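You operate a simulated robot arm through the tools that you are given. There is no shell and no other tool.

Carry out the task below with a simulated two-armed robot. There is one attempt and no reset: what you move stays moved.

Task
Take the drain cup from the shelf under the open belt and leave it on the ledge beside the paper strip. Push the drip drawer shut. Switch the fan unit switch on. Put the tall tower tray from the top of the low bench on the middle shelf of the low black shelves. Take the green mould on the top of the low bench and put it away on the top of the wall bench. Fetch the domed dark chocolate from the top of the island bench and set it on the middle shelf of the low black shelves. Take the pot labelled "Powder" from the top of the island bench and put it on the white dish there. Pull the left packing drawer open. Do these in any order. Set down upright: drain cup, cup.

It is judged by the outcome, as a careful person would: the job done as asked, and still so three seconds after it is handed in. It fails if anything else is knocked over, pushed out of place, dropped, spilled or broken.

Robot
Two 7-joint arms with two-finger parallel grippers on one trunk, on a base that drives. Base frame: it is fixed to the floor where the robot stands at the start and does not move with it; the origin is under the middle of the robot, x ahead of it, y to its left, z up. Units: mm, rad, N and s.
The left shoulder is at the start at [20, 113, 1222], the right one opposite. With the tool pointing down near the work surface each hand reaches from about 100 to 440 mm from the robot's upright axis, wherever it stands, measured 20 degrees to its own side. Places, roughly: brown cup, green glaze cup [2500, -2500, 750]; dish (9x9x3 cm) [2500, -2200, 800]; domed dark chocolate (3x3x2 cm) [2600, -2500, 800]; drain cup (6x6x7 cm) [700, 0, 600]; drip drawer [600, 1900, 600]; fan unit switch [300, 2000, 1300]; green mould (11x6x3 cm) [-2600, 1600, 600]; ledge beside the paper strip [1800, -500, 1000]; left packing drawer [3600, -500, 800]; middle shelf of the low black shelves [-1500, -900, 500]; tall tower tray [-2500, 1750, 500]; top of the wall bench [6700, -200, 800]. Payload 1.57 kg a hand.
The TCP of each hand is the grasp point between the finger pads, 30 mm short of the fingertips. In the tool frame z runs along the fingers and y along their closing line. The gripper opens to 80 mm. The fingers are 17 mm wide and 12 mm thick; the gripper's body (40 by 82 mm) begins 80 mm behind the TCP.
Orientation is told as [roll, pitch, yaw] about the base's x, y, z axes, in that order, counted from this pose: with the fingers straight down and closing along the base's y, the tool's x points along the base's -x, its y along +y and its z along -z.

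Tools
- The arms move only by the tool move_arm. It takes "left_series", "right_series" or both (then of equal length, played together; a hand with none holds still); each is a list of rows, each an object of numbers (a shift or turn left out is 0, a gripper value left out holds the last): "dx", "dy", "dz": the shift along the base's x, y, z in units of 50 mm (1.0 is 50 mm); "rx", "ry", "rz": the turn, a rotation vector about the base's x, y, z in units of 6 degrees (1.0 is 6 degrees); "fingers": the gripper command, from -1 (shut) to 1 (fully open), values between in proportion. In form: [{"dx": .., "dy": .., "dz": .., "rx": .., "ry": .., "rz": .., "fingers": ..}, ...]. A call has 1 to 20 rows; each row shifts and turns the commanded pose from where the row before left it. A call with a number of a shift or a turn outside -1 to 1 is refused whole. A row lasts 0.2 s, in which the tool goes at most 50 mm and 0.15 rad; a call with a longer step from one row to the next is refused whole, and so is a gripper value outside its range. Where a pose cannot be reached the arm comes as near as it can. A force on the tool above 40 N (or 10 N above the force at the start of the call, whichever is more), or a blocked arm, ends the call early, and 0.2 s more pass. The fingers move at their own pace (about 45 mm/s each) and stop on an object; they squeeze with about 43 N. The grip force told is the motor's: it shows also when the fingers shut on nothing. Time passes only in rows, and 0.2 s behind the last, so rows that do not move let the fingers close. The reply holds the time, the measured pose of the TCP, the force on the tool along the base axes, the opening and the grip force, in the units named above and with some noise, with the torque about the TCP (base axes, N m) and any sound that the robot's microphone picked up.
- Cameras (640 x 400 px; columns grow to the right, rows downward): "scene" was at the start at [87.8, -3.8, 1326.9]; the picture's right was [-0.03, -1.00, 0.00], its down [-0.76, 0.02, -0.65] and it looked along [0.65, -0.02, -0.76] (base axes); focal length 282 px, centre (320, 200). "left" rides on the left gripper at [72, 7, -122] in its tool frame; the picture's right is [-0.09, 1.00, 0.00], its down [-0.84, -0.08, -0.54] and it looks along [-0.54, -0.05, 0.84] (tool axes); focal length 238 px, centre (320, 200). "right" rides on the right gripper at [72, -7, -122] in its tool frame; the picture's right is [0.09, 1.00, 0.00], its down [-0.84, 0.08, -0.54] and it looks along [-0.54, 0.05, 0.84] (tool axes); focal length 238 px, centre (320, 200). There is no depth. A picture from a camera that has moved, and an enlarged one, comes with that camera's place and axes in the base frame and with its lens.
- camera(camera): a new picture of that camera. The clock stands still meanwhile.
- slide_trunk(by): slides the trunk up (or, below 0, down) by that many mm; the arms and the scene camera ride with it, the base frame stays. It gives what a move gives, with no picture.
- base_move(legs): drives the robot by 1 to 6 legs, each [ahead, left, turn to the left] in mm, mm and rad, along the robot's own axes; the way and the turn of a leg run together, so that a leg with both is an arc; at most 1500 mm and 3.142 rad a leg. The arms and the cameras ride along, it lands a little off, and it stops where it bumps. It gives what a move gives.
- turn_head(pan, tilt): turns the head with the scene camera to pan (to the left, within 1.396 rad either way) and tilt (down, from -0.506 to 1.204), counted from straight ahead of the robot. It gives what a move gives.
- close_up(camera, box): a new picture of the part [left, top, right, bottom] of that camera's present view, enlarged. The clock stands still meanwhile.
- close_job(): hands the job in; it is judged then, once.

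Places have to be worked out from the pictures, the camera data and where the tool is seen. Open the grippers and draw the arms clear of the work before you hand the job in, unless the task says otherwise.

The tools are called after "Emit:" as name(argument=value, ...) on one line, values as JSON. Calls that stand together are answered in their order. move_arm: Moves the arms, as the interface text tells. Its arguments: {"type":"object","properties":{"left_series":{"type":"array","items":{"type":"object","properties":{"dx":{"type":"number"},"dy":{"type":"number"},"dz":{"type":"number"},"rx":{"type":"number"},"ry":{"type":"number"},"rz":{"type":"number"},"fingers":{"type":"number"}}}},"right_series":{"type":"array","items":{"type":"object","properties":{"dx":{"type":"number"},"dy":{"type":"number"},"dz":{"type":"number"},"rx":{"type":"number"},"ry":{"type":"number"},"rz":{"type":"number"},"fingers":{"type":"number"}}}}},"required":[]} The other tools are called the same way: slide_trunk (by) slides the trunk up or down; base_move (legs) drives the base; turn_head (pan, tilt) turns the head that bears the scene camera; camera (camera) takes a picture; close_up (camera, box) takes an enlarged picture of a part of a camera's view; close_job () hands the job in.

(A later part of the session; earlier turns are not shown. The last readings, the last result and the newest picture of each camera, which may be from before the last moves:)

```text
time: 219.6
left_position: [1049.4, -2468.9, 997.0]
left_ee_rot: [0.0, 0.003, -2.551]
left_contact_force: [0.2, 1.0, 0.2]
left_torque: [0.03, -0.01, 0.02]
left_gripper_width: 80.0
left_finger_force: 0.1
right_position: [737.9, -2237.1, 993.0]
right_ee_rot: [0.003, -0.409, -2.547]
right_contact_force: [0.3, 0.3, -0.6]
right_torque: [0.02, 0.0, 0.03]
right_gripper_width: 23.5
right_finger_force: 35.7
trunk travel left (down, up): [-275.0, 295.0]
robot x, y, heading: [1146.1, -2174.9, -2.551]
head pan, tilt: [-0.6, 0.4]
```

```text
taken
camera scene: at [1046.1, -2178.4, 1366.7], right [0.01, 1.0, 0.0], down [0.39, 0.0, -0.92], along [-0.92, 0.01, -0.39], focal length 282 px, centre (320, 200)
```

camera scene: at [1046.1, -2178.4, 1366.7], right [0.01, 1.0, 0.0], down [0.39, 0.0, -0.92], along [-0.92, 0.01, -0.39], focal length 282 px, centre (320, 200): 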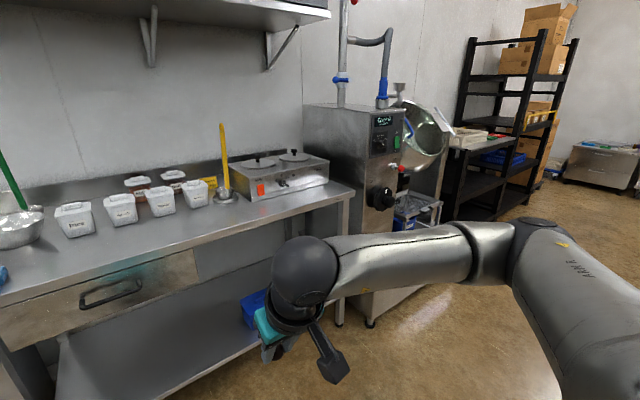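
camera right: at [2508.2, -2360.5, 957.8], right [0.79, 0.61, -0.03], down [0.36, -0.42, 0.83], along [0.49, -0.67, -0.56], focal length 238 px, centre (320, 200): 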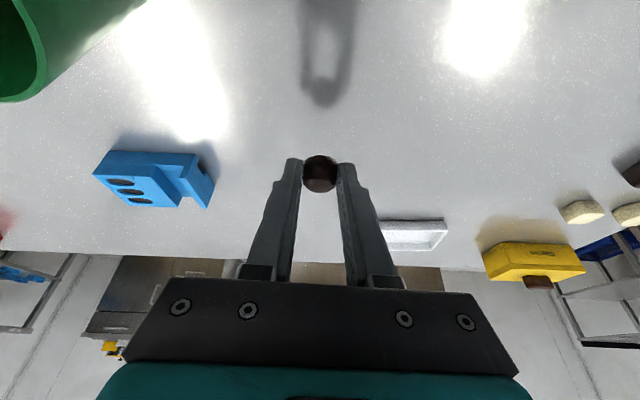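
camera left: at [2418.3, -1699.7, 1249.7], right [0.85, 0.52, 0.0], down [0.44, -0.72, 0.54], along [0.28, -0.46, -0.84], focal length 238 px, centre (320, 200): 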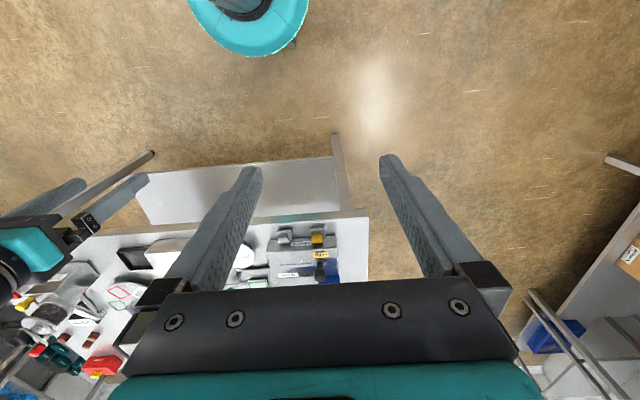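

Path to the right is clear. Sliding along between the belt and the wall benches toward the black shelves.

Emit:
base_move(legs=[[0, -1100, 0], [0, -1050, 0]])

Emit:
turn_head(pan=0.0, tilt=0.4)

Emit:
camera(camera="scene")

Emit:
turn_head(pan=-1.0, tilt=0.4)

Emit:
camera(camera="scene")

```text
time: 230.5
left_position: [-173.2, -633.3, 996.7]
left_ee_rot: [-0.002, 0.005, -2.573]
left_contact_force: [-0.5, -0.7, -0.2]
left_torque: [0.01, 0.01, 0.02]
left_gripper_width: 79.9
left_finger_force: 0.1
right_position: [-477.8, -393.8, 993.8]
right_ee_rot: [0.001, -0.41, -2.574]
right_contact_force: [-0.5, 0.0, 0.0]
right_torque: [-0.01, -0.02, -0.02]
right_gripper_width: 23.8
right_finger_force: 35.8
trunk travel left (down, up): [-275.0, 295.0]
robot x, y, heading: [-70.7, -342.0, -2.57]
head pan, tilt: [-0.6, 0.4]
```

```text
time: 231.5
left_position: [-173.2, -632.4, 995.8]
left_ee_rot: [-0.001, 0.003, -2.575]
left_contact_force: [0.4, 0.3, -0.6]
left_torque: [0.01, -0.01, -0.02]
left_gripper_width: 79.9
left_finger_force: 0.2
right_position: [-478.0, -394.3, 994.0]
right_ee_rot: [0.002, -0.41, -2.575]
right_contact_force: [-0.3, 0.2, -0.3]
right_torque: [0.03, 0.05, 0.02]
right_gripper_width: 23.8
right_finger_force: 36.3
trunk travel left (down, up): [-275.0, 295.0]
robot x, y, heading: [-66.2, -340.4, -2.575]
head pan, tilt: [0.0, 0.4]
```

```text
taken
camera scene: at [-153.5, -395.5, 1366.7], right [-0.54, 0.84, 0.0], down [0.33, 0.21, -0.92], along [-0.78, -0.49, -0.39], focal length 282 px, centre (320, 200)
```

scene: 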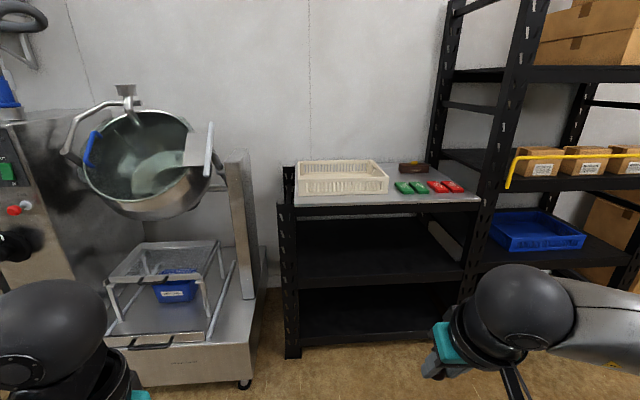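

```text
time: 232.8
left_position: [-172.7, -632.4, 995.8]
left_ee_rot: [-0.001, 0.003, -2.573]
left_contact_force: [-0.3, 0.3, -0.9]
left_torque: [0.04, 0.05, 0.0]
left_gripper_width: 79.7
left_finger_force: 0.0
right_position: [-477.4, -393.1, 994.6]
right_ee_rot: [0.001, -0.41, -2.575]
right_contact_force: [-0.3, -0.4, 0.2]
right_torque: [0.01, 0.0, -0.03]
right_gripper_width: 23.5
right_finger_force: 36.1
trunk travel left (down, up): [-275.0, 295.0]
robot x, y, heading: [-67.1, -340.0, -2.579]
head pan, tilt: [-1.0, 0.4]
```

```text
taken
camera scene: at [-159.4, -307.0, 1366.7], right [0.42, 0.91, 0.0], down [0.35, -0.16, -0.92], along [-0.84, 0.39, -0.39], focal length 282 px, centre (320, 200)
```

scene: 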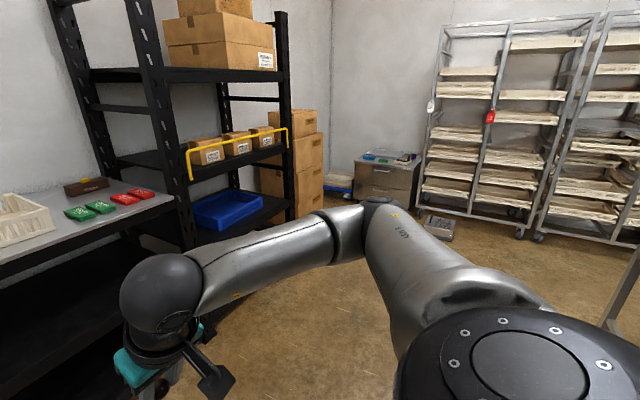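

The low black shelves are straight ahead with an empty middle shelf. Close-up to measure.

Emit:
turn_head(pan=0.0, tilt=0.6)

Emit:
camera(camera="scene")

Emit:
close_up(camera="scene", box=[260, 90, 500, 300])

```text
time: 234.0
left_position: [-172.8, -632.2, 996.2]
left_ee_rot: [0.001, 0.001, -2.573]
left_contact_force: [0.1, -0.1, 0.1]
left_torque: [-0.03, 0.01, 0.01]
left_gripper_width: 79.8
left_finger_force: 0.0
right_position: [-477.8, -394.4, 994.2]
right_ee_rot: [0.003, -0.411, -2.574]
right_contact_force: [0.4, 0.3, -0.3]
right_torque: [0.01, 0.02, -0.02]
right_gripper_width: 23.8
right_finger_force: 35.9
trunk travel left (down, up): [-275.0, 295.0]
robot x, y, heading: [-64.0, -337.4, -2.576]
head pan, tilt: [0.0, 0.6]
```

```text
taken
camera scene: at [-149.9, -393.2, 1348.5], right [-0.54, 0.84, 0.0], down [0.48, 0.3, -0.83], along [-0.7, -0.44, -0.56], focal length 282 px, centre (320, 200)
```

scene: 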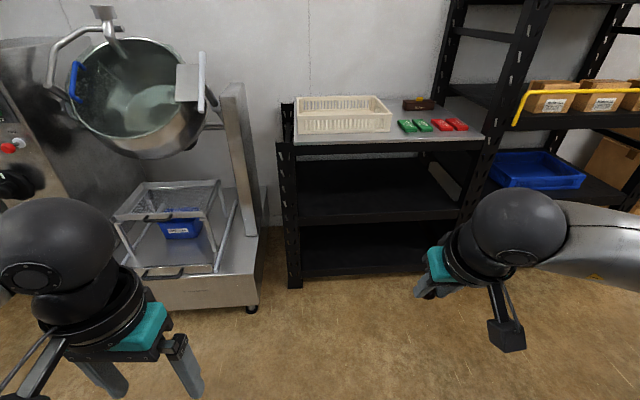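

```text
1.90 times, centred on (380, 195) of scene
camera zoom: at [-149.9, -393.2, 1348.5], right [-0.54, 0.84, 0.0], down [0.48, 0.3, -0.83], along [-0.7, -0.44, -0.56], focal length 536 px, centre (206, 210)
```

zoom: 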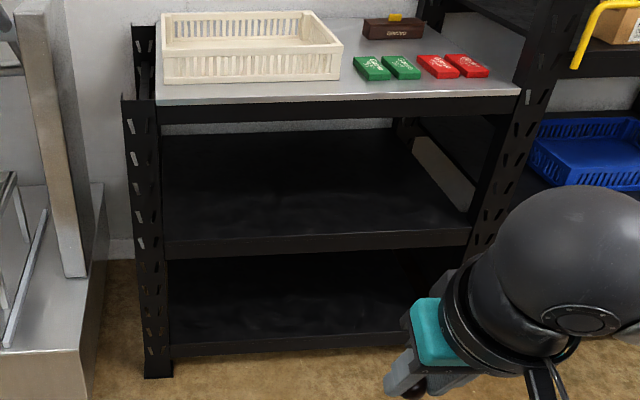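

Shelf front runs roughly (-983,-1043)→(-1471,-406), middle shelf z≈495. I approach: shift right 250, turn left slightly, forward 600, and lower the trunk 270.

Emit:
base_move(legs=[[0, -250, 0], [0, 0, 0.05], [550, 0, 0]])

Emit:
slide_trunk(by=-200)

Emit:
camera(camera="scene")

Emit:
camera(camera="right")

```text
time: 239.1
left_position: [-746.5, -746.6, 996.6]
left_ee_rot: [0.0, 0.004, -2.526]
left_contact_force: [-0.6, 0.1, -1.0]
left_torque: [0.01, 0.02, -0.01]
left_gripper_width: 80.0
left_finger_force: 0.0
right_position: [-1061.8, -521.5, 994.4]
right_ee_rot: [0.002, -0.408, -2.528]
right_contact_force: [-0.4, 0.2, -0.6]
right_torque: [0.01, 0.0, 0.0]
right_gripper_width: 23.6
right_finger_force: 35.9
trunk travel left (down, up): [-275.0, 295.0]
robot x, y, heading: [-654.8, -450.7, -2.525]
head pan, tilt: [0.0, 0.6]
```

```text
time: 241.2
left_position: [-747.0, -745.6, 794.6]
left_ee_rot: [0.0, 0.003, -2.528]
left_contact_force: [0.1, -0.1, 0.2]
left_torque: [-0.01, 0.02, 0.02]
left_gripper_width: 80.0
left_finger_force: 0.1
right_position: [-1061.8, -522.6, 794.0]
right_ee_rot: [0.002, -0.409, -2.527]
right_contact_force: [-0.2, 0.2, -0.2]
right_torque: [0.03, -0.03, 0.0]
right_gripper_width: 23.5
right_finger_force: 35.3
trunk travel left (down, up): [-75.0, 495.0]
robot x, y, heading: [-653.5, -447.6, -2.524]
head pan, tilt: [0.0, 0.6]
```

```text
taken
camera scene: at [-734.9, -505.8, 1148.6], right [-0.58, 0.82, 0.0], down [0.46, 0.33, -0.83], along [-0.67, -0.48, -0.56], focal length 282 px, centre (320, 200)
```

scene: 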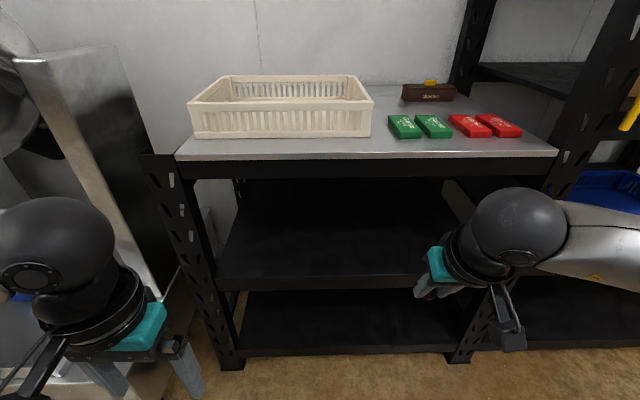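

```text
taken
camera right: at [-972.7, -450.3, 876.8], right [0.64, -0.76, -0.04], down [-0.41, -0.38, 0.83], along [-0.65, -0.52, -0.56], focal length 238 px, centre (320, 200)
```

right: 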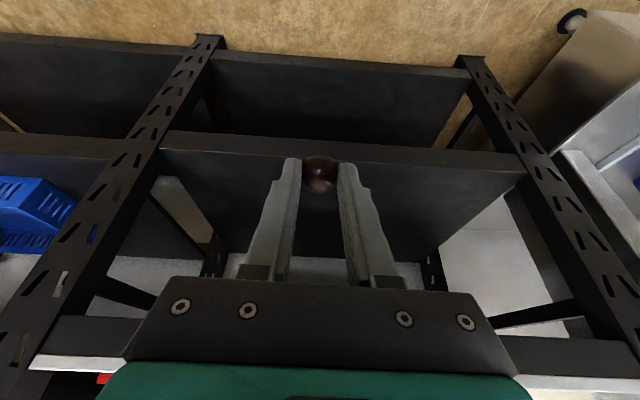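

Front edge of the middle shelf is ~665 ahead. I drive 200 forward, lower the trunk 70 more, and bring the hand down in front of the opening.

Emit:
base_move(legs=[[200, 0, 0]])

Emit:
slide_trunk(by=-70)

Emit:
move_arm(right_series=[{"dz": -0.6}, {"dz": -0.6}, {"dz": -0.6}, {"dz": -0.5}])

Emit:
camera(camera="right")

Emit:
camera(camera="scene")

```text
time: 242.9
left_position: [-915.5, -863.9, 795.5]
left_ee_rot: [-0.001, 0.003, -2.53]
left_contact_force: [0.7, 0.4, 0.4]
left_torque: [0.01, 0.01, -0.05]
left_gripper_width: 80.2
left_finger_force: 0.0
right_position: [-1230.7, -639.5, 793.4]
right_ee_rot: [0.002, -0.41, -2.53]
right_contact_force: [0.2, -0.6, -0.4]
right_torque: [0.01, -0.02, 0.03]
right_gripper_width: 23.2
right_finger_force: 35.8
trunk travel left (down, up): [-75.0, 495.0]
robot x, y, heading: [-823.6, -561.7, -2.533]
head pan, tilt: [0.0, 0.6]
```

```text
time: 243.9
left_position: [-915.2, -864.3, 726.9]
left_ee_rot: [0.0, 0.004, -2.529]
left_contact_force: [-0.1, 0.3, -0.4]
left_torque: [-0.03, 0.0, 0.0]
left_gripper_width: 80.1
left_finger_force: 0.1
right_position: [-1230.9, -637.9, 724.9]
right_ee_rot: [0.001, -0.411, -2.528]
right_contact_force: [0.1, 0.9, 0.0]
right_torque: [0.0, -0.01, 0.04]
right_gripper_width: 23.6
right_finger_force: 35.7
trunk travel left (down, up): [-5.0, 565.0]
robot x, y, heading: [-823.1, -569.4, -2.528]
head pan, tilt: [0.0, 0.6]
```

```text
time: 244.9
left_position: [-916.5, -864.3, 725.7]
left_ee_rot: [0.001, 0.003, -2.531]
left_contact_force: [0.4, 0.5, 0.5]
left_torque: [0.0, 0.03, 0.0]
left_gripper_width: 80.0
left_finger_force: 0.0
right_position: [-1232.4, -640.2, 608.4]
right_ee_rot: [0.002, -0.409, -2.529]
right_contact_force: [-0.6, -1.1, -1.2]
right_torque: [0.03, 0.02, 0.0]
right_gripper_width: 23.8
right_finger_force: 35.9
trunk travel left (down, up): [-5.0, 565.0]
robot x, y, heading: [-822.9, -565.0, -2.527]
head pan, tilt: [0.0, 0.6]
```

```text
taken
camera right: at [-1142.2, -569.1, 690.9], right [0.64, -0.77, -0.04], down [-0.41, -0.38, 0.83], along [-0.65, -0.52, -0.56], focal length 238 px, centre (320, 200)
```

right: 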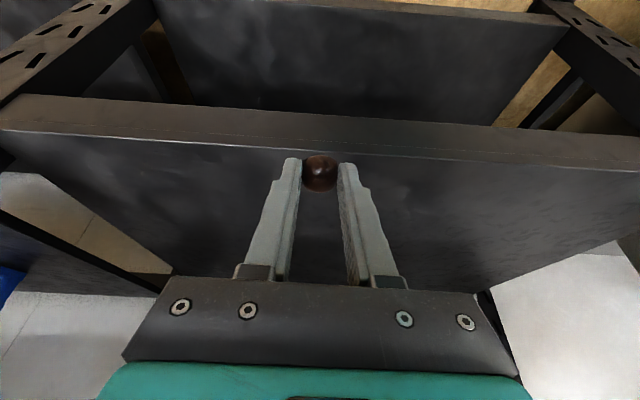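

```text
taken
camera scene: at [-903.5, -624.0, 1078.5], right [-0.57, 0.82, 0.0], down [0.46, 0.32, -0.83], along [-0.68, -0.47, -0.56], focal length 282 px, centre (320, 200)
```

scene: 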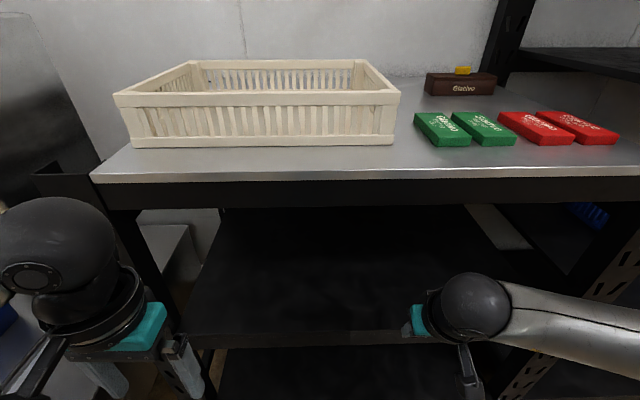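

Front edge is ~50–75 mm ahead of the TCP, shelf z≈500–520, top beam underside ≈843. I lower to z≈572, tilt 6° more, then enter 140 mm.

Emit:
move_arm(right_series=[{"dz": -0.36, "rx": -0.578, "ry": 0.816}, {"dz": -0.36}, {"dx": -0.457, "dy": -0.324}, {"dx": -0.457, "dy": -0.324}, {"dx": -0.457, "dy": -0.324}, {"dx": -0.457, "dy": -0.324}, {"dx": -0.457, "dy": -0.324}])

Emit:
camera(camera="right")

Emit:
camera(camera="scene")

```text
time: 246.6
left_position: [-915.7, -863.3, 725.7]
left_ee_rot: [-0.001, 0.002, -2.53]
left_contact_force: [-0.1, 0.1, -0.1]
left_torque: [0.0, -0.02, -0.02]
left_gripper_width: 79.7
left_finger_force: 0.0
right_position: [-1345.3, -722.0, 574.5]
right_ee_rot: [0.002, -0.513, -2.528]
right_contact_force: [-1.0, 1.1, -0.6]
right_torque: [-0.05, -0.01, -0.01]
right_gripper_width: 23.9
right_finger_force: 35.6
trunk travel left (down, up): [-5.0, 565.0]
robot x, y, heading: [-823.6, -567.8, -2.535]
head pan, tilt: [0.0, 0.6]
```

```text
taken
camera right: at [-1248.4, -645.4, 644.1], right [0.64, -0.77, -0.04], down [-0.33, -0.33, 0.88], along [-0.69, -0.55, -0.47], focal length 238 px, centre (320, 200)
```

right: 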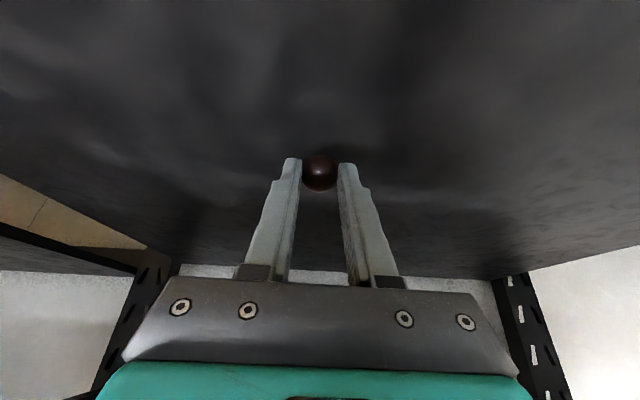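

```text
taken
camera scene: at [-903.5, -624.0, 1078.5], right [-0.57, 0.82, 0.0], down [0.46, 0.32, -0.83], along [-0.68, -0.47, -0.56], focal length 282 px, centre (320, 200)
```

scene: 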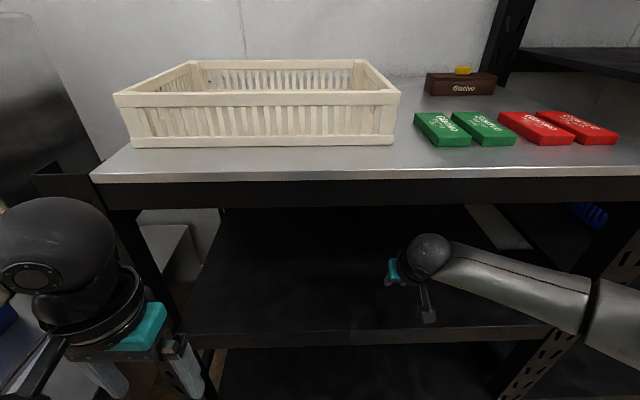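

Hand is inside over the middle shelf. Lowering to touch.

Emit:
move_arm(right_series=[{"dz": -0.2}, {"dz": -0.2}, {"dz": -0.15}, {}])

Emit:
camera(camera="right")

```text
time: 247.6
left_position: [-915.2, -864.4, 727.6]
left_ee_rot: [-0.001, -0.001, -2.53]
left_contact_force: [-0.2, 0.6, -0.5]
left_torque: [-0.01, 0.01, -0.07]
left_gripper_width: 79.9
left_finger_force: 0.1
right_position: [-1346.7, -722.1, 550.5]
right_ee_rot: [0.005, -0.527, -2.53]
right_contact_force: [2.5, 6.4, 26.8]
right_torque: [0.06, 0.07, -0.01]
right_gripper_width: 23.5
right_finger_force: 35.7
trunk travel left (down, up): [-5.0, 565.0]
robot x, y, heading: [-823.0, -563.5, -2.532]
head pan, tilt: [0.0, 0.6]
```

```text
taken
camera right: at [-1249.4, -645.8, 619.3], right [0.64, -0.77, -0.04], down [-0.33, -0.32, 0.89], along [-0.7, -0.55, -0.46], focal length 238 px, centre (320, 200)
```

right: 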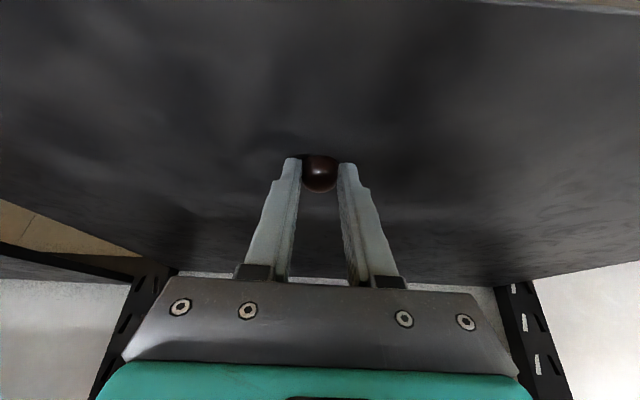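

Contact at z≈550. Ease up 3 mm and open slowly.

Emit:
move_arm(right_series=[{"dz": 0.07}, {}, {"fingers": -0.3}, {"fingers": 0.0}, {"fingers": 0.3}, {"fingers": 0.3}])

Emit:
camera(camera="right")

```text
time: 248.9
left_position: [-914.0, -864.5, 724.7]
left_ee_rot: [-0.001, 0.002, -2.531]
left_contact_force: [-0.1, 0.6, -0.9]
left_torque: [-0.02, -0.02, 0.03]
left_gripper_width: 80.1
left_finger_force: 0.1
right_position: [-1343.7, -723.4, 550.1]
right_ee_rot: [0.006, -0.514, -2.526]
right_contact_force: [10.2, -9.1, 16.2]
right_torque: [-0.04, 0.0, 0.05]
right_gripper_width: 39.4
right_finger_force: 0.1
trunk travel left (down, up): [-5.0, 565.0]
robot x, y, heading: [-819.7, -564.4, -2.533]
head pan, tilt: [0.0, 0.6]
```

```text
taken
camera right: at [-1246.7, -646.2, 620.6], right [0.64, -0.77, -0.04], down [-0.33, -0.33, 0.88], along [-0.69, -0.55, -0.47], focal length 238 px, centre (320, 200)
```

right: 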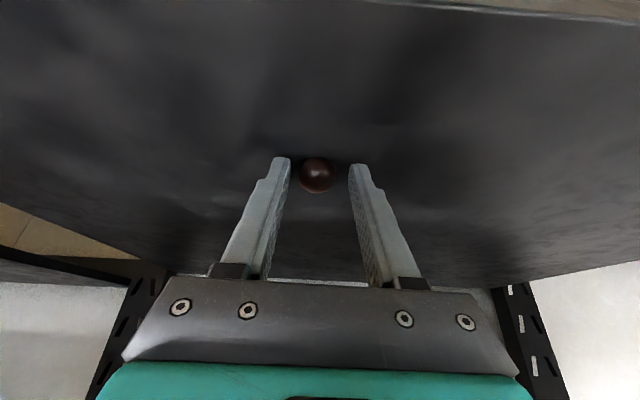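

The chocolate is on the shelf. I lift 30 mm and withdraw straight back.

Emit:
move_arm(right_series=[{"dz": 0.3}, {"dz": 0.3, "fingers": 1}, {"dx": 0.457, "dy": 0.324}, {"dx": 0.457, "dy": 0.324}, {"dx": 0.457, "dy": 0.324}, {"dx": 0.457, "dy": 0.324}, {"dx": 0.457, "dy": 0.324}, {"dx": 0.4, "dy": 0.28}])

Emit:
camera(camera="right")

Emit:
camera(camera="scene")

```text
time: 250.8
left_position: [-916.0, -863.8, 727.0]
left_ee_rot: [0.0, 0.003, -2.53]
left_contact_force: [0.4, 0.4, -0.3]
left_torque: [0.0, -0.01, 0.0]
left_gripper_width: 80.2
left_finger_force: 0.0
right_position: [-1212.2, -626.3, 577.9]
right_ee_rot: [0.004, -0.515, -2.531]
right_contact_force: [0.0, -0.5, -0.1]
right_torque: [-0.01, -0.01, 0.0]
right_gripper_width: 80.1
right_finger_force: 0.0
trunk travel left (down, up): [-5.0, 565.0]
robot x, y, heading: [-823.3, -563.7, -2.531]
head pan, tilt: [0.0, 0.6]
```

```text
taken
camera right: at [-1115.3, -549.5, 648.4], right [0.64, -0.77, -0.04], down [-0.33, -0.33, 0.88], along [-0.69, -0.55, -0.47], focal length 238 px, centre (320, 200)
```

right: 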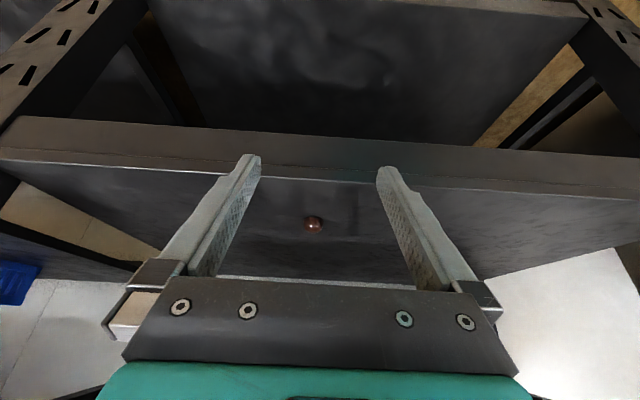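

```text
taken
camera scene: at [-903.6, -624.0, 1078.5], right [-0.57, 0.82, 0.0], down [0.46, 0.32, -0.83], along [-0.68, -0.47, -0.56], focal length 282 px, centre (320, 200)
```

scene: 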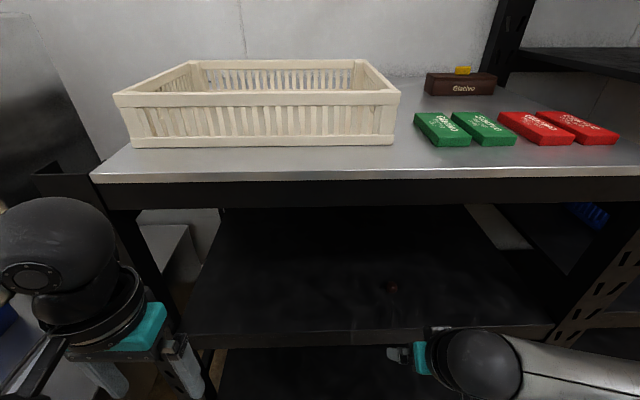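

Chocolate is on the middle shelf. Now to the low bench in the corner: back off, turn right to face it, raise the trunk, and look.

Emit:
base_move(legs=[[-350, 0, 0], [0, 0, -1.57]])

Emit:
slide_trunk(by=300)

Emit:
turn_head(pan=0.0, tilt=0.4)

Emit:
camera(camera="scene")

```text
time: 256.9
left_position: [-831.7, -272.2, 727.2]
left_ee_rot: [-0.002, 0.003, 2.193]
left_contact_force: [0.5, -0.5, 0.3]
left_torque: [0.04, -0.01, 0.0]
left_gripper_width: 80.1
left_finger_force: 0.1
right_position: [-596.9, 27.1, 578.3]
right_ee_rot: [0.001, -0.514, 2.196]
right_contact_force: [0.3, 0.5, -0.2]
right_torque: [0.0, 0.01, 0.06]
right_gripper_width: 80.1
right_finger_force: 0.1
trunk travel left (down, up): [-5.0, 565.0]
robot x, y, heading: [-531.6, -362.1, 2.194]
head pan, tilt: [0.0, 0.6]
```

```text
time: 259.9
left_position: [-832.4, -271.5, 1025.0]
left_ee_rot: [0.001, 0.004, 2.193]
left_contact_force: [-0.9, 0.2, 0.1]
left_torque: [0.02, 0.01, 0.02]
left_gripper_width: 80.0
left_finger_force: 0.2
right_position: [-596.9, 27.1, 877.8]
right_ee_rot: [0.0, -0.513, 2.196]
right_contact_force: [0.3, 0.2, 0.0]
right_torque: [0.01, 0.0, 0.01]
right_gripper_width: 79.9
right_finger_force: 0.1
trunk travel left (down, up): [-305.0, 265.0]
robot x, y, heading: [-532.2, -359.7, 2.194]
head pan, tilt: [0.0, 0.6]
```

```text
time: 260.6
left_position: [-832.3, -271.9, 1026.8]
left_ee_rot: [-0.001, 0.003, 2.194]
left_contact_force: [-0.3, -0.2, -0.4]
left_torque: [0.02, 0.02, 0.0]
left_gripper_width: 79.9
left_finger_force: 0.0
right_position: [-597.0, 26.9, 877.6]
right_ee_rot: [0.003, -0.514, 2.195]
right_contact_force: [-0.4, -0.2, -0.9]
right_torque: [0.02, 0.0, 0.04]
right_gripper_width: 80.3
right_finger_force: 0.1
trunk travel left (down, up): [-305.0, 265.0]
robot x, y, heading: [-535.5, -363.2, 2.186]
head pan, tilt: [0.0, 0.4]
```

```text
taken
camera scene: at [-592.2, -279.4, 1396.7], right [0.81, 0.58, 0.0], down [0.23, -0.32, -0.92], along [-0.54, 0.75, -0.39], focal length 282 px, centre (320, 200)
```

scene: 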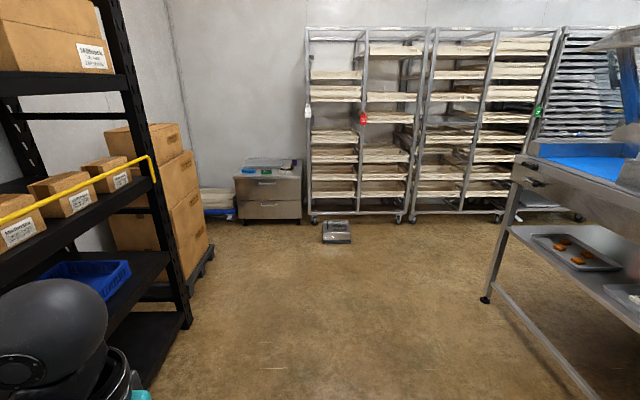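

The low bench is the small two-drawer unit against the far wall. Close-up.

Emit:
close_up(camera="scene", box=[210, 140, 370, 250])

```text
3.64 times, centred on (290, 195) of scene
camera zoom: at [-592.2, -279.4, 1396.7], right [0.81, 0.58, 0.0], down [0.23, -0.32, -0.92], along [-0.54, 0.75, -0.39], focal length 1024 px, centre (429, 218)
```

zoom: 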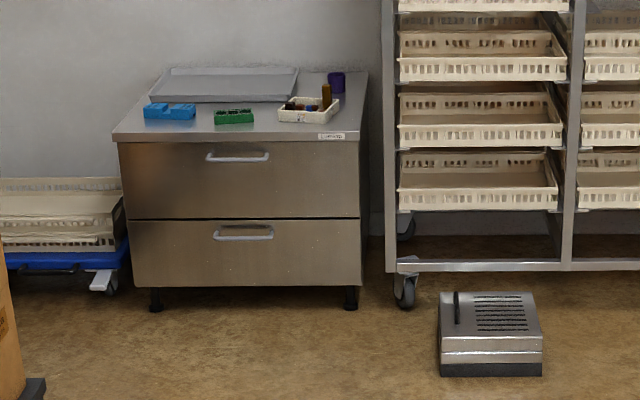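

The bench top is z≈495: green mould ≈(-2714,1709), a cream tray with tall items ≈(-2591,1884). I approach, keeping clear of the black rack and the floor unit.

Emit:
base_move(legs=[[0, 200, 0], [1100, 0, 0], [950, 0, 0]])

Emit:
turn_head(pan=0.25, tilt=0.8)

Emit:
camera(camera="scene")

```text
time: 272.0
left_position: [-2183.5, 1297.3, 1026.0]
left_ee_rot: [0.001, 0.003, 2.176]
left_contact_force: [0.0, 0.2, -0.5]
left_torque: [-0.05, 0.01, -0.01]
left_gripper_width: 80.0
left_finger_force: 0.1
right_position: [-1944.7, 1590.8, 876.7]
right_ee_rot: [0.002, -0.514, 2.177]
right_contact_force: [0.1, 0.0, -0.5]
right_torque: [0.01, -0.02, -0.03]
right_gripper_width: 79.9
right_finger_force: 0.2
trunk travel left (down, up): [-305.0, 265.0]
robot x, y, heading: [-1889.8, 1201.6, 2.176]
head pan, tilt: [0.0, 0.4]
```

```text
time: 272.9
left_position: [-2183.2, 1297.2, 1025.0]
left_ee_rot: [-0.002, 0.005, 2.176]
left_contact_force: [0.0, -0.2, 0.2]
left_torque: [0.05, -0.01, 0.0]
left_gripper_width: 79.9
left_finger_force: 0.1
right_position: [-1943.5, 1592.1, 877.4]
right_ee_rot: [0.003, -0.513, 2.178]
right_contact_force: [-0.1, 0.3, 0.4]
right_torque: [-0.01, 0.02, 0.03]
right_gripper_width: 80.3
right_finger_force: 0.1
trunk travel left (down, up): [-305.0, 265.0]
robot x, y, heading: [-1884.5, 1200.2, 2.174]
head pan, tilt: [0.25, 0.799]
```

```text
taken
camera scene: at [-1952.2, 1261.7, 1361.7], right [0.66, 0.75, 0.0], down [0.54, -0.47, -0.7], along [-0.53, 0.46, -0.72], focal length 282 px, centre (320, 200)
```

scene: 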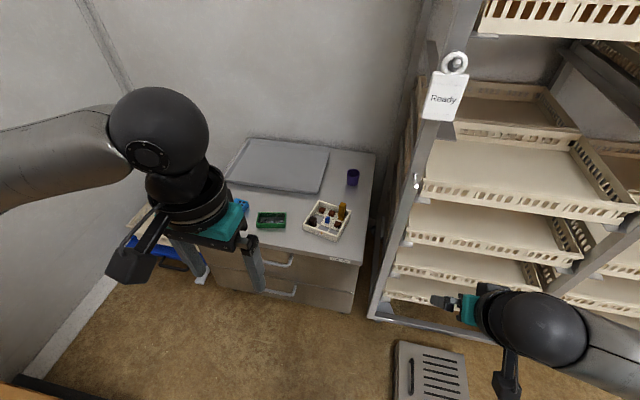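

Emit:
close_up(camera="scene", box=[220, 150, 380, 260])

Emit:
close_up(camera="scene", box=[295, 185, 365, 245])

```text
3.64 times, centred on (300, 205) of scene
camera zoom: at [-1952.2, 1261.7, 1361.7], right [0.66, 0.75, 0.0], down [0.54, -0.47, -0.7], along [-0.53, 0.46, -0.72], focal length 1024 px, centre (393, 182)
```

zoom: 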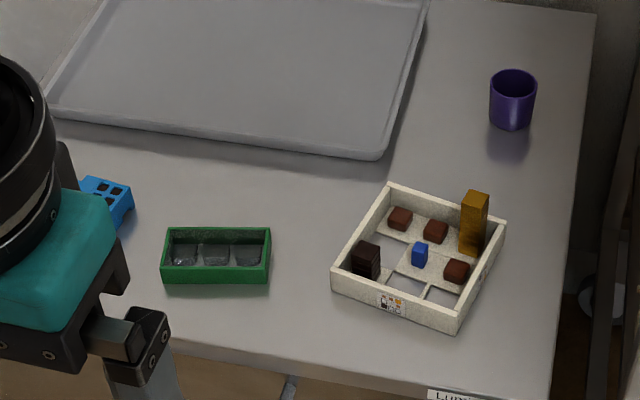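

```text
6.67 times, centred on (330, 215) of scene
camera zoom: at [-1952.2, 1261.7, 1361.7], right [0.66, 0.75, 0.0], down [0.54, -0.47, -0.7], along [-0.53, 0.46, -0.72], focal length 1877 px, centre (253, 100)
```

zoom: 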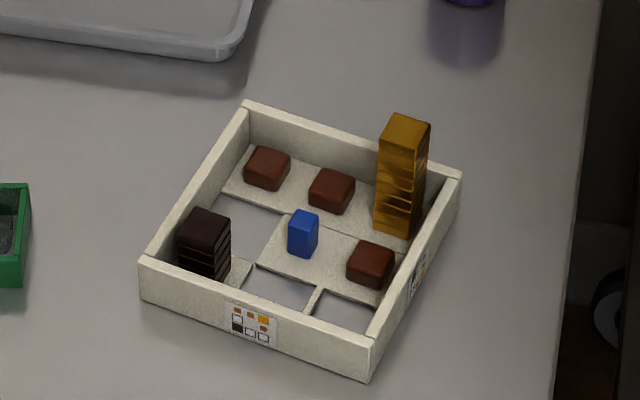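

Tray (with loose-looking towers) ≈(-2465,1743); mould ≈(-2623,1590). I shift left 200 and forward 130, then take hand-camera views to fix the bench height.

Emit:
base_move(legs=[[0, 200, 0], [130, 0, 0]])

Emit:
camera(camera="scene")

Emit:
camera(camera="right")

Emit:
camera(camera="left")

```text
time: 275.4
left_position: [-2422.8, 1285.0, 1026.0]
left_ee_rot: [0.0, 0.002, 2.172]
left_contact_force: [0.6, -0.7, 0.7]
left_torque: [0.0, -0.01, -0.03]
left_gripper_width: 80.0
left_finger_force: 0.0
right_position: [-2182.0, 1579.3, 876.3]
right_ee_rot: [0.002, -0.515, 2.175]
right_contact_force: [-0.6, 0.8, -1.1]
right_torque: [0.0, -0.03, 0.0]
right_gripper_width: 79.8
right_finger_force: 0.0
trunk travel left (down, up): [-305.0, 265.0]
robot x, y, heading: [-2125.0, 1187.3, 2.174]
head pan, tilt: [0.25, 0.799]
```

```text
taken
camera scene: at [-2191.7, 1249.5, 1361.5], right [0.66, 0.75, 0.0], down [0.54, -0.47, -0.7], along [-0.52, 0.46, -0.72], focal length 282 px, centre (320, 200)
```

scene: 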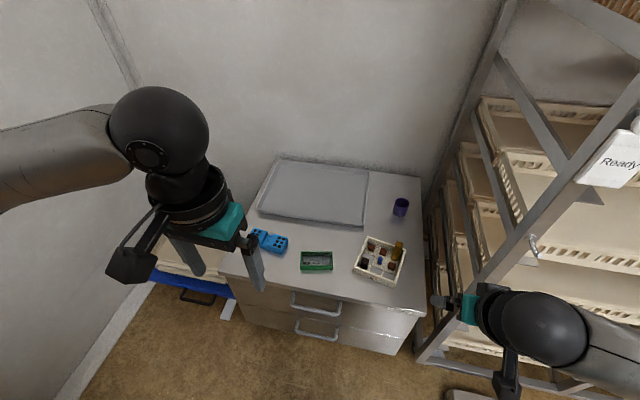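

```text
taken
camera right: at [-2106.1, 1482.2, 948.1], right [-0.77, -0.63, -0.04], down [-0.33, 0.34, 0.88], along [-0.54, 0.7, -0.47], focal length 238 px, centre (320, 200)
```

right: 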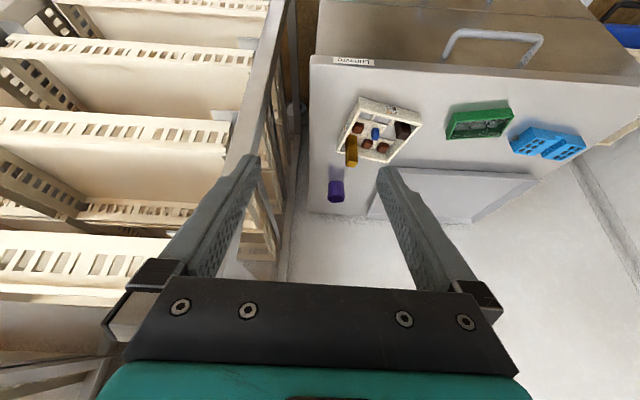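

```text
taken
camera left: at [-2388.5, 1223.4, 1149.5], right [-0.87, -0.49, 0.0], down [-0.41, 0.74, 0.54], along [-0.26, 0.47, -0.84], focal length 238 px, centre (320, 200)
```

left: 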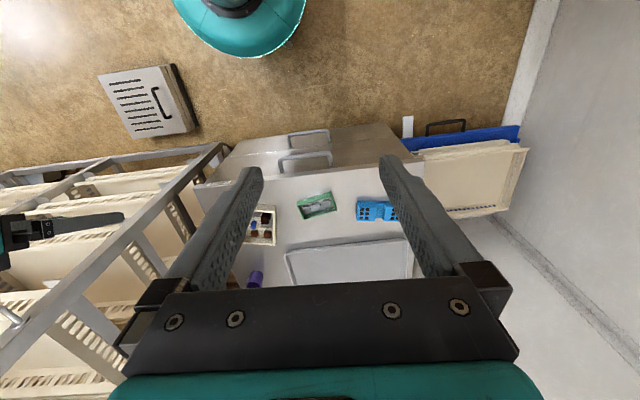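

Triangulation gives bench top z≈553, tray centre ≈(-2430,1715), mould ≈(-2567,1566). I bring the right hand upright, yaw it ~80° to match the tray's front wall, raise it, and lower the trunk.

Emit:
move_arm(right_series=[{"rx": -0.8224, "ry": -0.5689, "dz": 0.3}, {"rx": -0.8224, "ry": -0.5689, "dz": 0.3}, {"rx": -0.8224, "ry": -0.5689, "dz": 0.3}, {"rx": -0.8224, "ry": -0.5689, "dz": 0.3}, {"rx": -0.74, "ry": -0.512, "dz": 0.3}, {"rz": 1}, {"rz": 1}, {"rz": 1}, {"rz": 1}, {"rz": 1}, {"rz": 1}, {"rz": 1}, {"rz": 1}, {"rz": 1}, {"rz": 1}, {"rz": 1}, {"rz": 1}, {"rz": 1}, {"rz": 0.3}])

Emit:
slide_trunk(by=-230)

Emit:
camera(camera="right")

Emit:
camera(camera="scene")

```text
time: 279.4
left_position: [-2421.5, 1284.2, 1025.6]
left_ee_rot: [0.002, 0.003, 2.175]
left_contact_force: [-0.4, 0.2, -0.4]
left_torque: [0.01, 0.02, -0.01]
left_gripper_width: 80.2
left_finger_force: 0.0
right_position: [-2204.6, 1506.8, 991.9]
right_ee_rot: [-0.008, -0.025, -2.801]
right_contact_force: [0.1, 0.2, -0.9]
right_torque: [-0.07, 0.07, 0.03]
right_gripper_width: 80.0
right_finger_force: 0.1
right hand out of reach, approached as far as the arm can: row 15, 16, 17, 18
trunk travel left (down, up): [-305.0, 265.0]
robot x, y, heading: [-2123.5, 1188.6, 2.174]
head pan, tilt: [0.25, 0.799]
```

```text
time: 281.8
left_position: [-2422.4, 1284.6, 796.2]
left_ee_rot: [-0.001, 0.002, 2.173]
left_contact_force: [0.8, -0.3, -0.9]
left_torque: [-0.01, 0.02, 0.03]
left_gripper_width: 80.2
left_finger_force: 0.0
right_position: [-2205.5, 1506.8, 762.2]
right_ee_rot: [-0.008, -0.026, -2.8]
right_contact_force: [-0.8, 1.2, -0.7]
right_torque: [-0.01, -0.01, -0.02]
right_gripper_width: 79.9
right_finger_force: 0.0
trunk travel left (down, up): [-75.0, 495.0]
robot x, y, heading: [-2127.7, 1193.5, 2.175]
head pan, tilt: [0.25, 0.799]
```

```text
taken
camera right: at [-2136.7, 1537.4, 882.3], right [0.42, -0.91, -0.01], down [-0.75, -0.35, 0.56], along [-0.51, -0.23, -0.83], focal length 238 px, centre (320, 200)
```

right: 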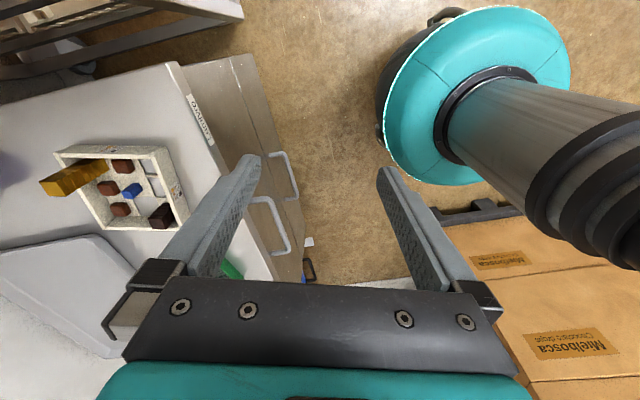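

```text
taken
camera scene: at [-2191.1, 1248.6, 1131.7], right [0.66, 0.75, 0.0], down [0.54, -0.47, -0.7], along [-0.52, 0.46, -0.72], focal length 282 px, centre (320, 200)
```

scene: 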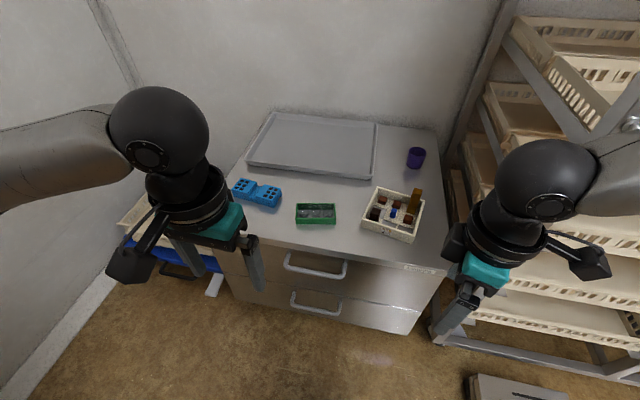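

Front wall of the tray: centre ≈(-2394,1658), its normal at 115.5°. I move the hand over it, add 6° yaw and set a 44 mm opening.

Emit:
move_arm(right_series=[{"dx": -0.63, "dy": 0.504, "fingers": 0.1}, {"dx": -0.63, "dy": 0.504}, {"dx": -0.63, "dy": 0.504}, {"dx": -0.63, "dy": 0.504}, {"dx": -0.63, "dy": 0.504}, {"dx": -0.63, "dy": 0.504}, {"rz": 1, "dz": -0.4}])

Emit:
camera(camera="right")

Emit:
camera(camera="scene")

```text
time: 283.4
left_position: [-2421.5, 1284.4, 796.3]
left_ee_rot: [0.001, 0.003, 2.173]
left_contact_force: [0.4, -0.5, -0.2]
left_torque: [-0.01, -0.01, 0.04]
left_gripper_width: 80.0
left_finger_force: 0.0
right_position: [-2184.1, 1508.8, 762.4]
right_ee_rot: [-0.055, -0.021, -2.74]
right_contact_force: [-0.3, 0.3, 0.0]
right_torque: [0.02, 0.01, 0.0]
right_gripper_width: 44.1
right_finger_force: 0.1
right hand out of reach, approached as far as the arm can: row 1, 2, 3, 4, 5, 6, 7
trunk travel left (down, up): [-75.0, 495.0]
robot x, y, heading: [-2128.2, 1189.9, 2.17]
head pan, tilt: [0.25, 0.799]
```

```text
taken
camera right: at [-2116.2, 1537.9, 883.5], right [0.47, -0.88, -0.06], down [-0.72, -0.42, 0.55], along [-0.51, -0.22, -0.83], focal length 238 px, centre (320, 200)
```

right: 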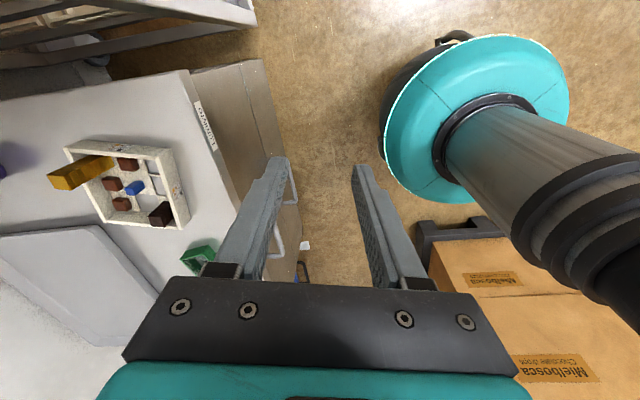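

```text
taken
camera scene: at [-2191.0, 1248.0, 1131.8], right [0.66, 0.75, 0.0], down [0.54, -0.47, -0.7], along [-0.53, 0.46, -0.72], focal length 282 px, centre (320, 200)
```

scene: 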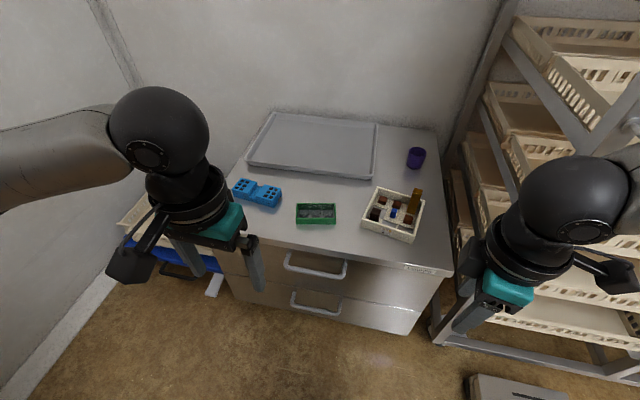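

The wrist is at its limit this way round, so I rotate the hand the other way (closing line is symmetric): −180°.

Emit:
move_arm(right_series=[{"rz": -1}, {"rz": -1}, {"rz": -1}, {"rz": -1}, {"rz": -1}, {"rz": -1}, {"rz": -1}, {"rz": -1}, {"rz": -1}, {"rz": -1}, {"rz": -1}, {"rz": -1}, {"rz": -1}, {"rz": -1}, {"rz": -1}])

Emit:
move_arm(right_series=[{"rz": -1}, {"rz": -1}, {"rz": -1}, {"rz": -1}, {"rz": -1}, {"rz": -1}, {"rz": -1}, {"rz": -1}, {"rz": -1}, {"rz": -1}, {"rz": -1}, {"rz": -1}, {"rz": -1}, {"rz": -1}])

```text
time: 286.6
left_position: [-2420.6, 1284.8, 795.8]
left_ee_rot: [0.0, 0.001, 2.174]
left_contact_force: [0.6, 1.0, 0.3]
left_torque: [0.01, 0.0, 0.03]
left_gripper_width: 79.7
left_finger_force: 0.1
right_position: [-2184.4, 1508.4, 759.9]
right_ee_rot: [-0.053, -0.02, 1.974]
right_contact_force: [-0.1, -0.1, 0.9]
right_torque: [0.01, 0.03, -0.04]
right_gripper_width: 44.2
right_finger_force: 0.1
trunk travel left (down, up): [-75.0, 495.0]
robot x, y, heading: [-2124.9, 1190.9, 2.172]
head pan, tilt: [0.25, 0.799]
```

```text
time: 289.6
left_position: [-2421.3, 1284.5, 797.0]
left_ee_rot: [0.0, 0.002, 2.173]
left_contact_force: [0.7, -0.1, 1.1]
left_torque: [0.01, -0.02, 0.0]
left_gripper_width: 80.0
left_finger_force: 0.0
right_position: [-2184.0, 1507.5, 760.9]
right_ee_rot: [-0.052, -0.02, 0.506]
right_contact_force: [0.5, 0.6, 0.0]
right_torque: [0.0, 0.0, 0.02]
right_gripper_width: 43.9
right_finger_force: 0.0
trunk travel left (down, up): [-75.0, 495.0]
robot x, y, heading: [-2125.0, 1187.6, 2.174]
head pan, tilt: [0.25, 0.799]
```

Now the closing line is at 119°. I level the hand, trim yaw by −3.5°, and move above the wall.

Emit:
move_arm(right_series=[{"rx": 0.345, "ry": 0.41, "rz": -0.6}, {"dx": -0.7, "dy": 0.5}, {"dx": -0.7, "dy": 0.5}, {"dx": -0.7, "dy": 0.5}, {"dx": -0.7, "dy": 0.5}, {"dx": -0.7, "dy": 0.5}, {"dx": -0.7, "dy": 0.5}])

Emit:
camera(camera="right")

Emit:
camera(camera="scene")

```text
time: 291.2
left_position: [-2421.7, 1284.8, 795.3]
left_ee_rot: [0.0, 0.002, 2.174]
left_contact_force: [-0.2, 0.2, -0.5]
left_torque: [-0.03, 0.0, 0.02]
left_gripper_width: 80.1
left_finger_force: 0.1
right_position: [-2397.8, 1659.0, 759.9]
right_ee_rot: [0.002, 0.004, 0.447]
right_contact_force: [-0.2, 0.9, 0.2]
right_torque: [-0.01, 0.02, -0.02]
right_gripper_width: 44.0
right_finger_force: 0.2
trunk travel left (down, up): [-75.0, 495.0]
robot x, y, heading: [-2125.7, 1185.1, 2.173]
head pan, tilt: [0.25, 0.799]
```

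```text
taken
camera right: at [-2458.1, 1621.7, 882.7], right [-0.52, 0.86, 0.0], down [0.72, 0.43, 0.54], along [0.46, 0.28, -0.84], focal length 238 px, centre (320, 200)
```

right: 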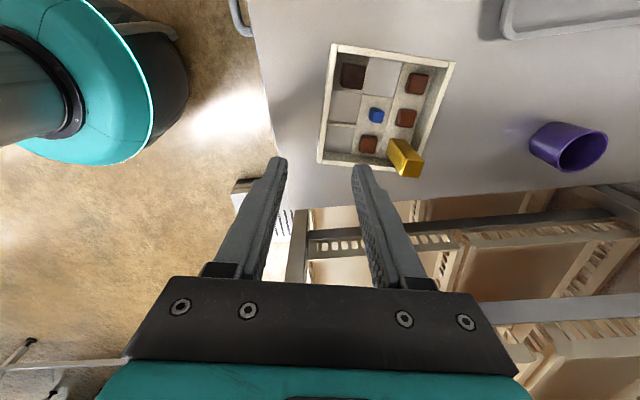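

```text
taken
camera scene: at [-2191.3, 1248.4, 1131.6], right [0.66, 0.75, 0.0], down [0.54, -0.47, -0.7], along [-0.52, 0.46, -0.72], focal length 282 px, centre (320, 200)
```

scene: 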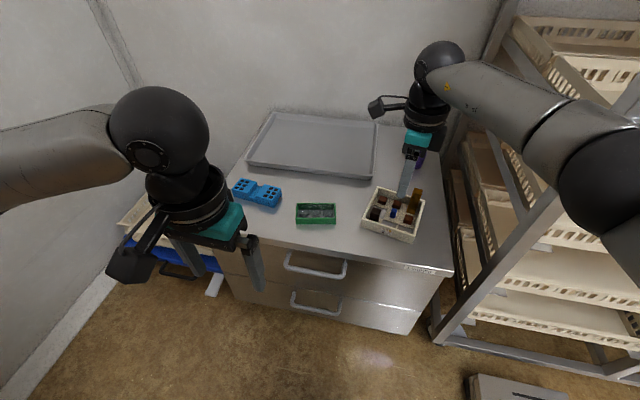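

Wall is aligned with the fingers; I need ~10 mm further in depth and ~16 mm toward its middle cell (empty). Shift and descend to z≈640.

Emit:
move_arm(right_series=[{"dx": -0.36, "dy": 0.016}, {"dz": -0.8}, {"dz": -0.8}, {"dz": -0.8}])

Emit:
camera(camera="right")

Emit:
close_up(camera="scene", box=[320, 100, 480, 270])

```text
time: 292.2
left_position: [-2421.7, 1283.8, 795.6]
left_ee_rot: [0.0, 0.002, 2.17]
left_contact_force: [-0.2, -0.5, -0.3]
left_torque: [0.0, 0.0, -0.04]
left_gripper_width: 80.0
left_finger_force: 0.0
right_position: [-2399.0, 1649.8, 640.5]
right_ee_rot: [0.002, 0.001, 0.447]
right_contact_force: [-0.6, -1.2, 0.1]
right_torque: [-0.02, 0.01, -0.05]
right_gripper_width: 43.9
right_finger_force: 0.0
right hand out of reach, approached as far as the arm can: row 4
trunk travel left (down, up): [-75.0, 495.0]
robot x, y, heading: [-2124.0, 1187.7, 2.167]
head pan, tilt: [0.25, 0.799]
```

```text
taken
camera right: at [-2459.8, 1613.4, 762.1], right [-0.51, 0.86, 0.0], down [0.72, 0.43, 0.54], along [0.46, 0.28, -0.84], focal length 238 px, centre (320, 200)
```

right: 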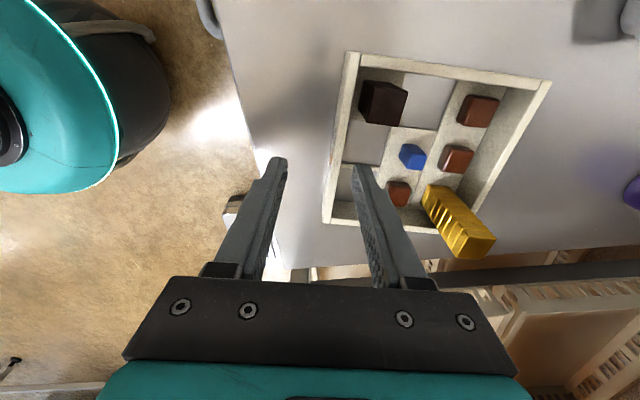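

```text
2.35 times, centred on (400, 185) of scene
camera zoom: at [-2191.0, 1248.7, 1131.6], right [0.66, 0.75, 0.0], down [0.54, -0.47, -0.7], along [-0.52, 0.46, -0.72], focal length 663 px, centre (132, 235)
```

zoom: 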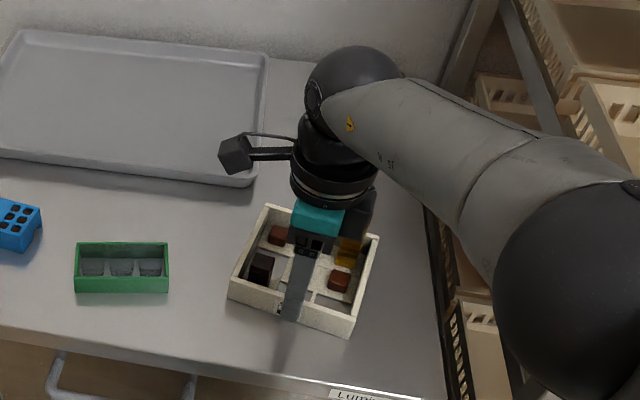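

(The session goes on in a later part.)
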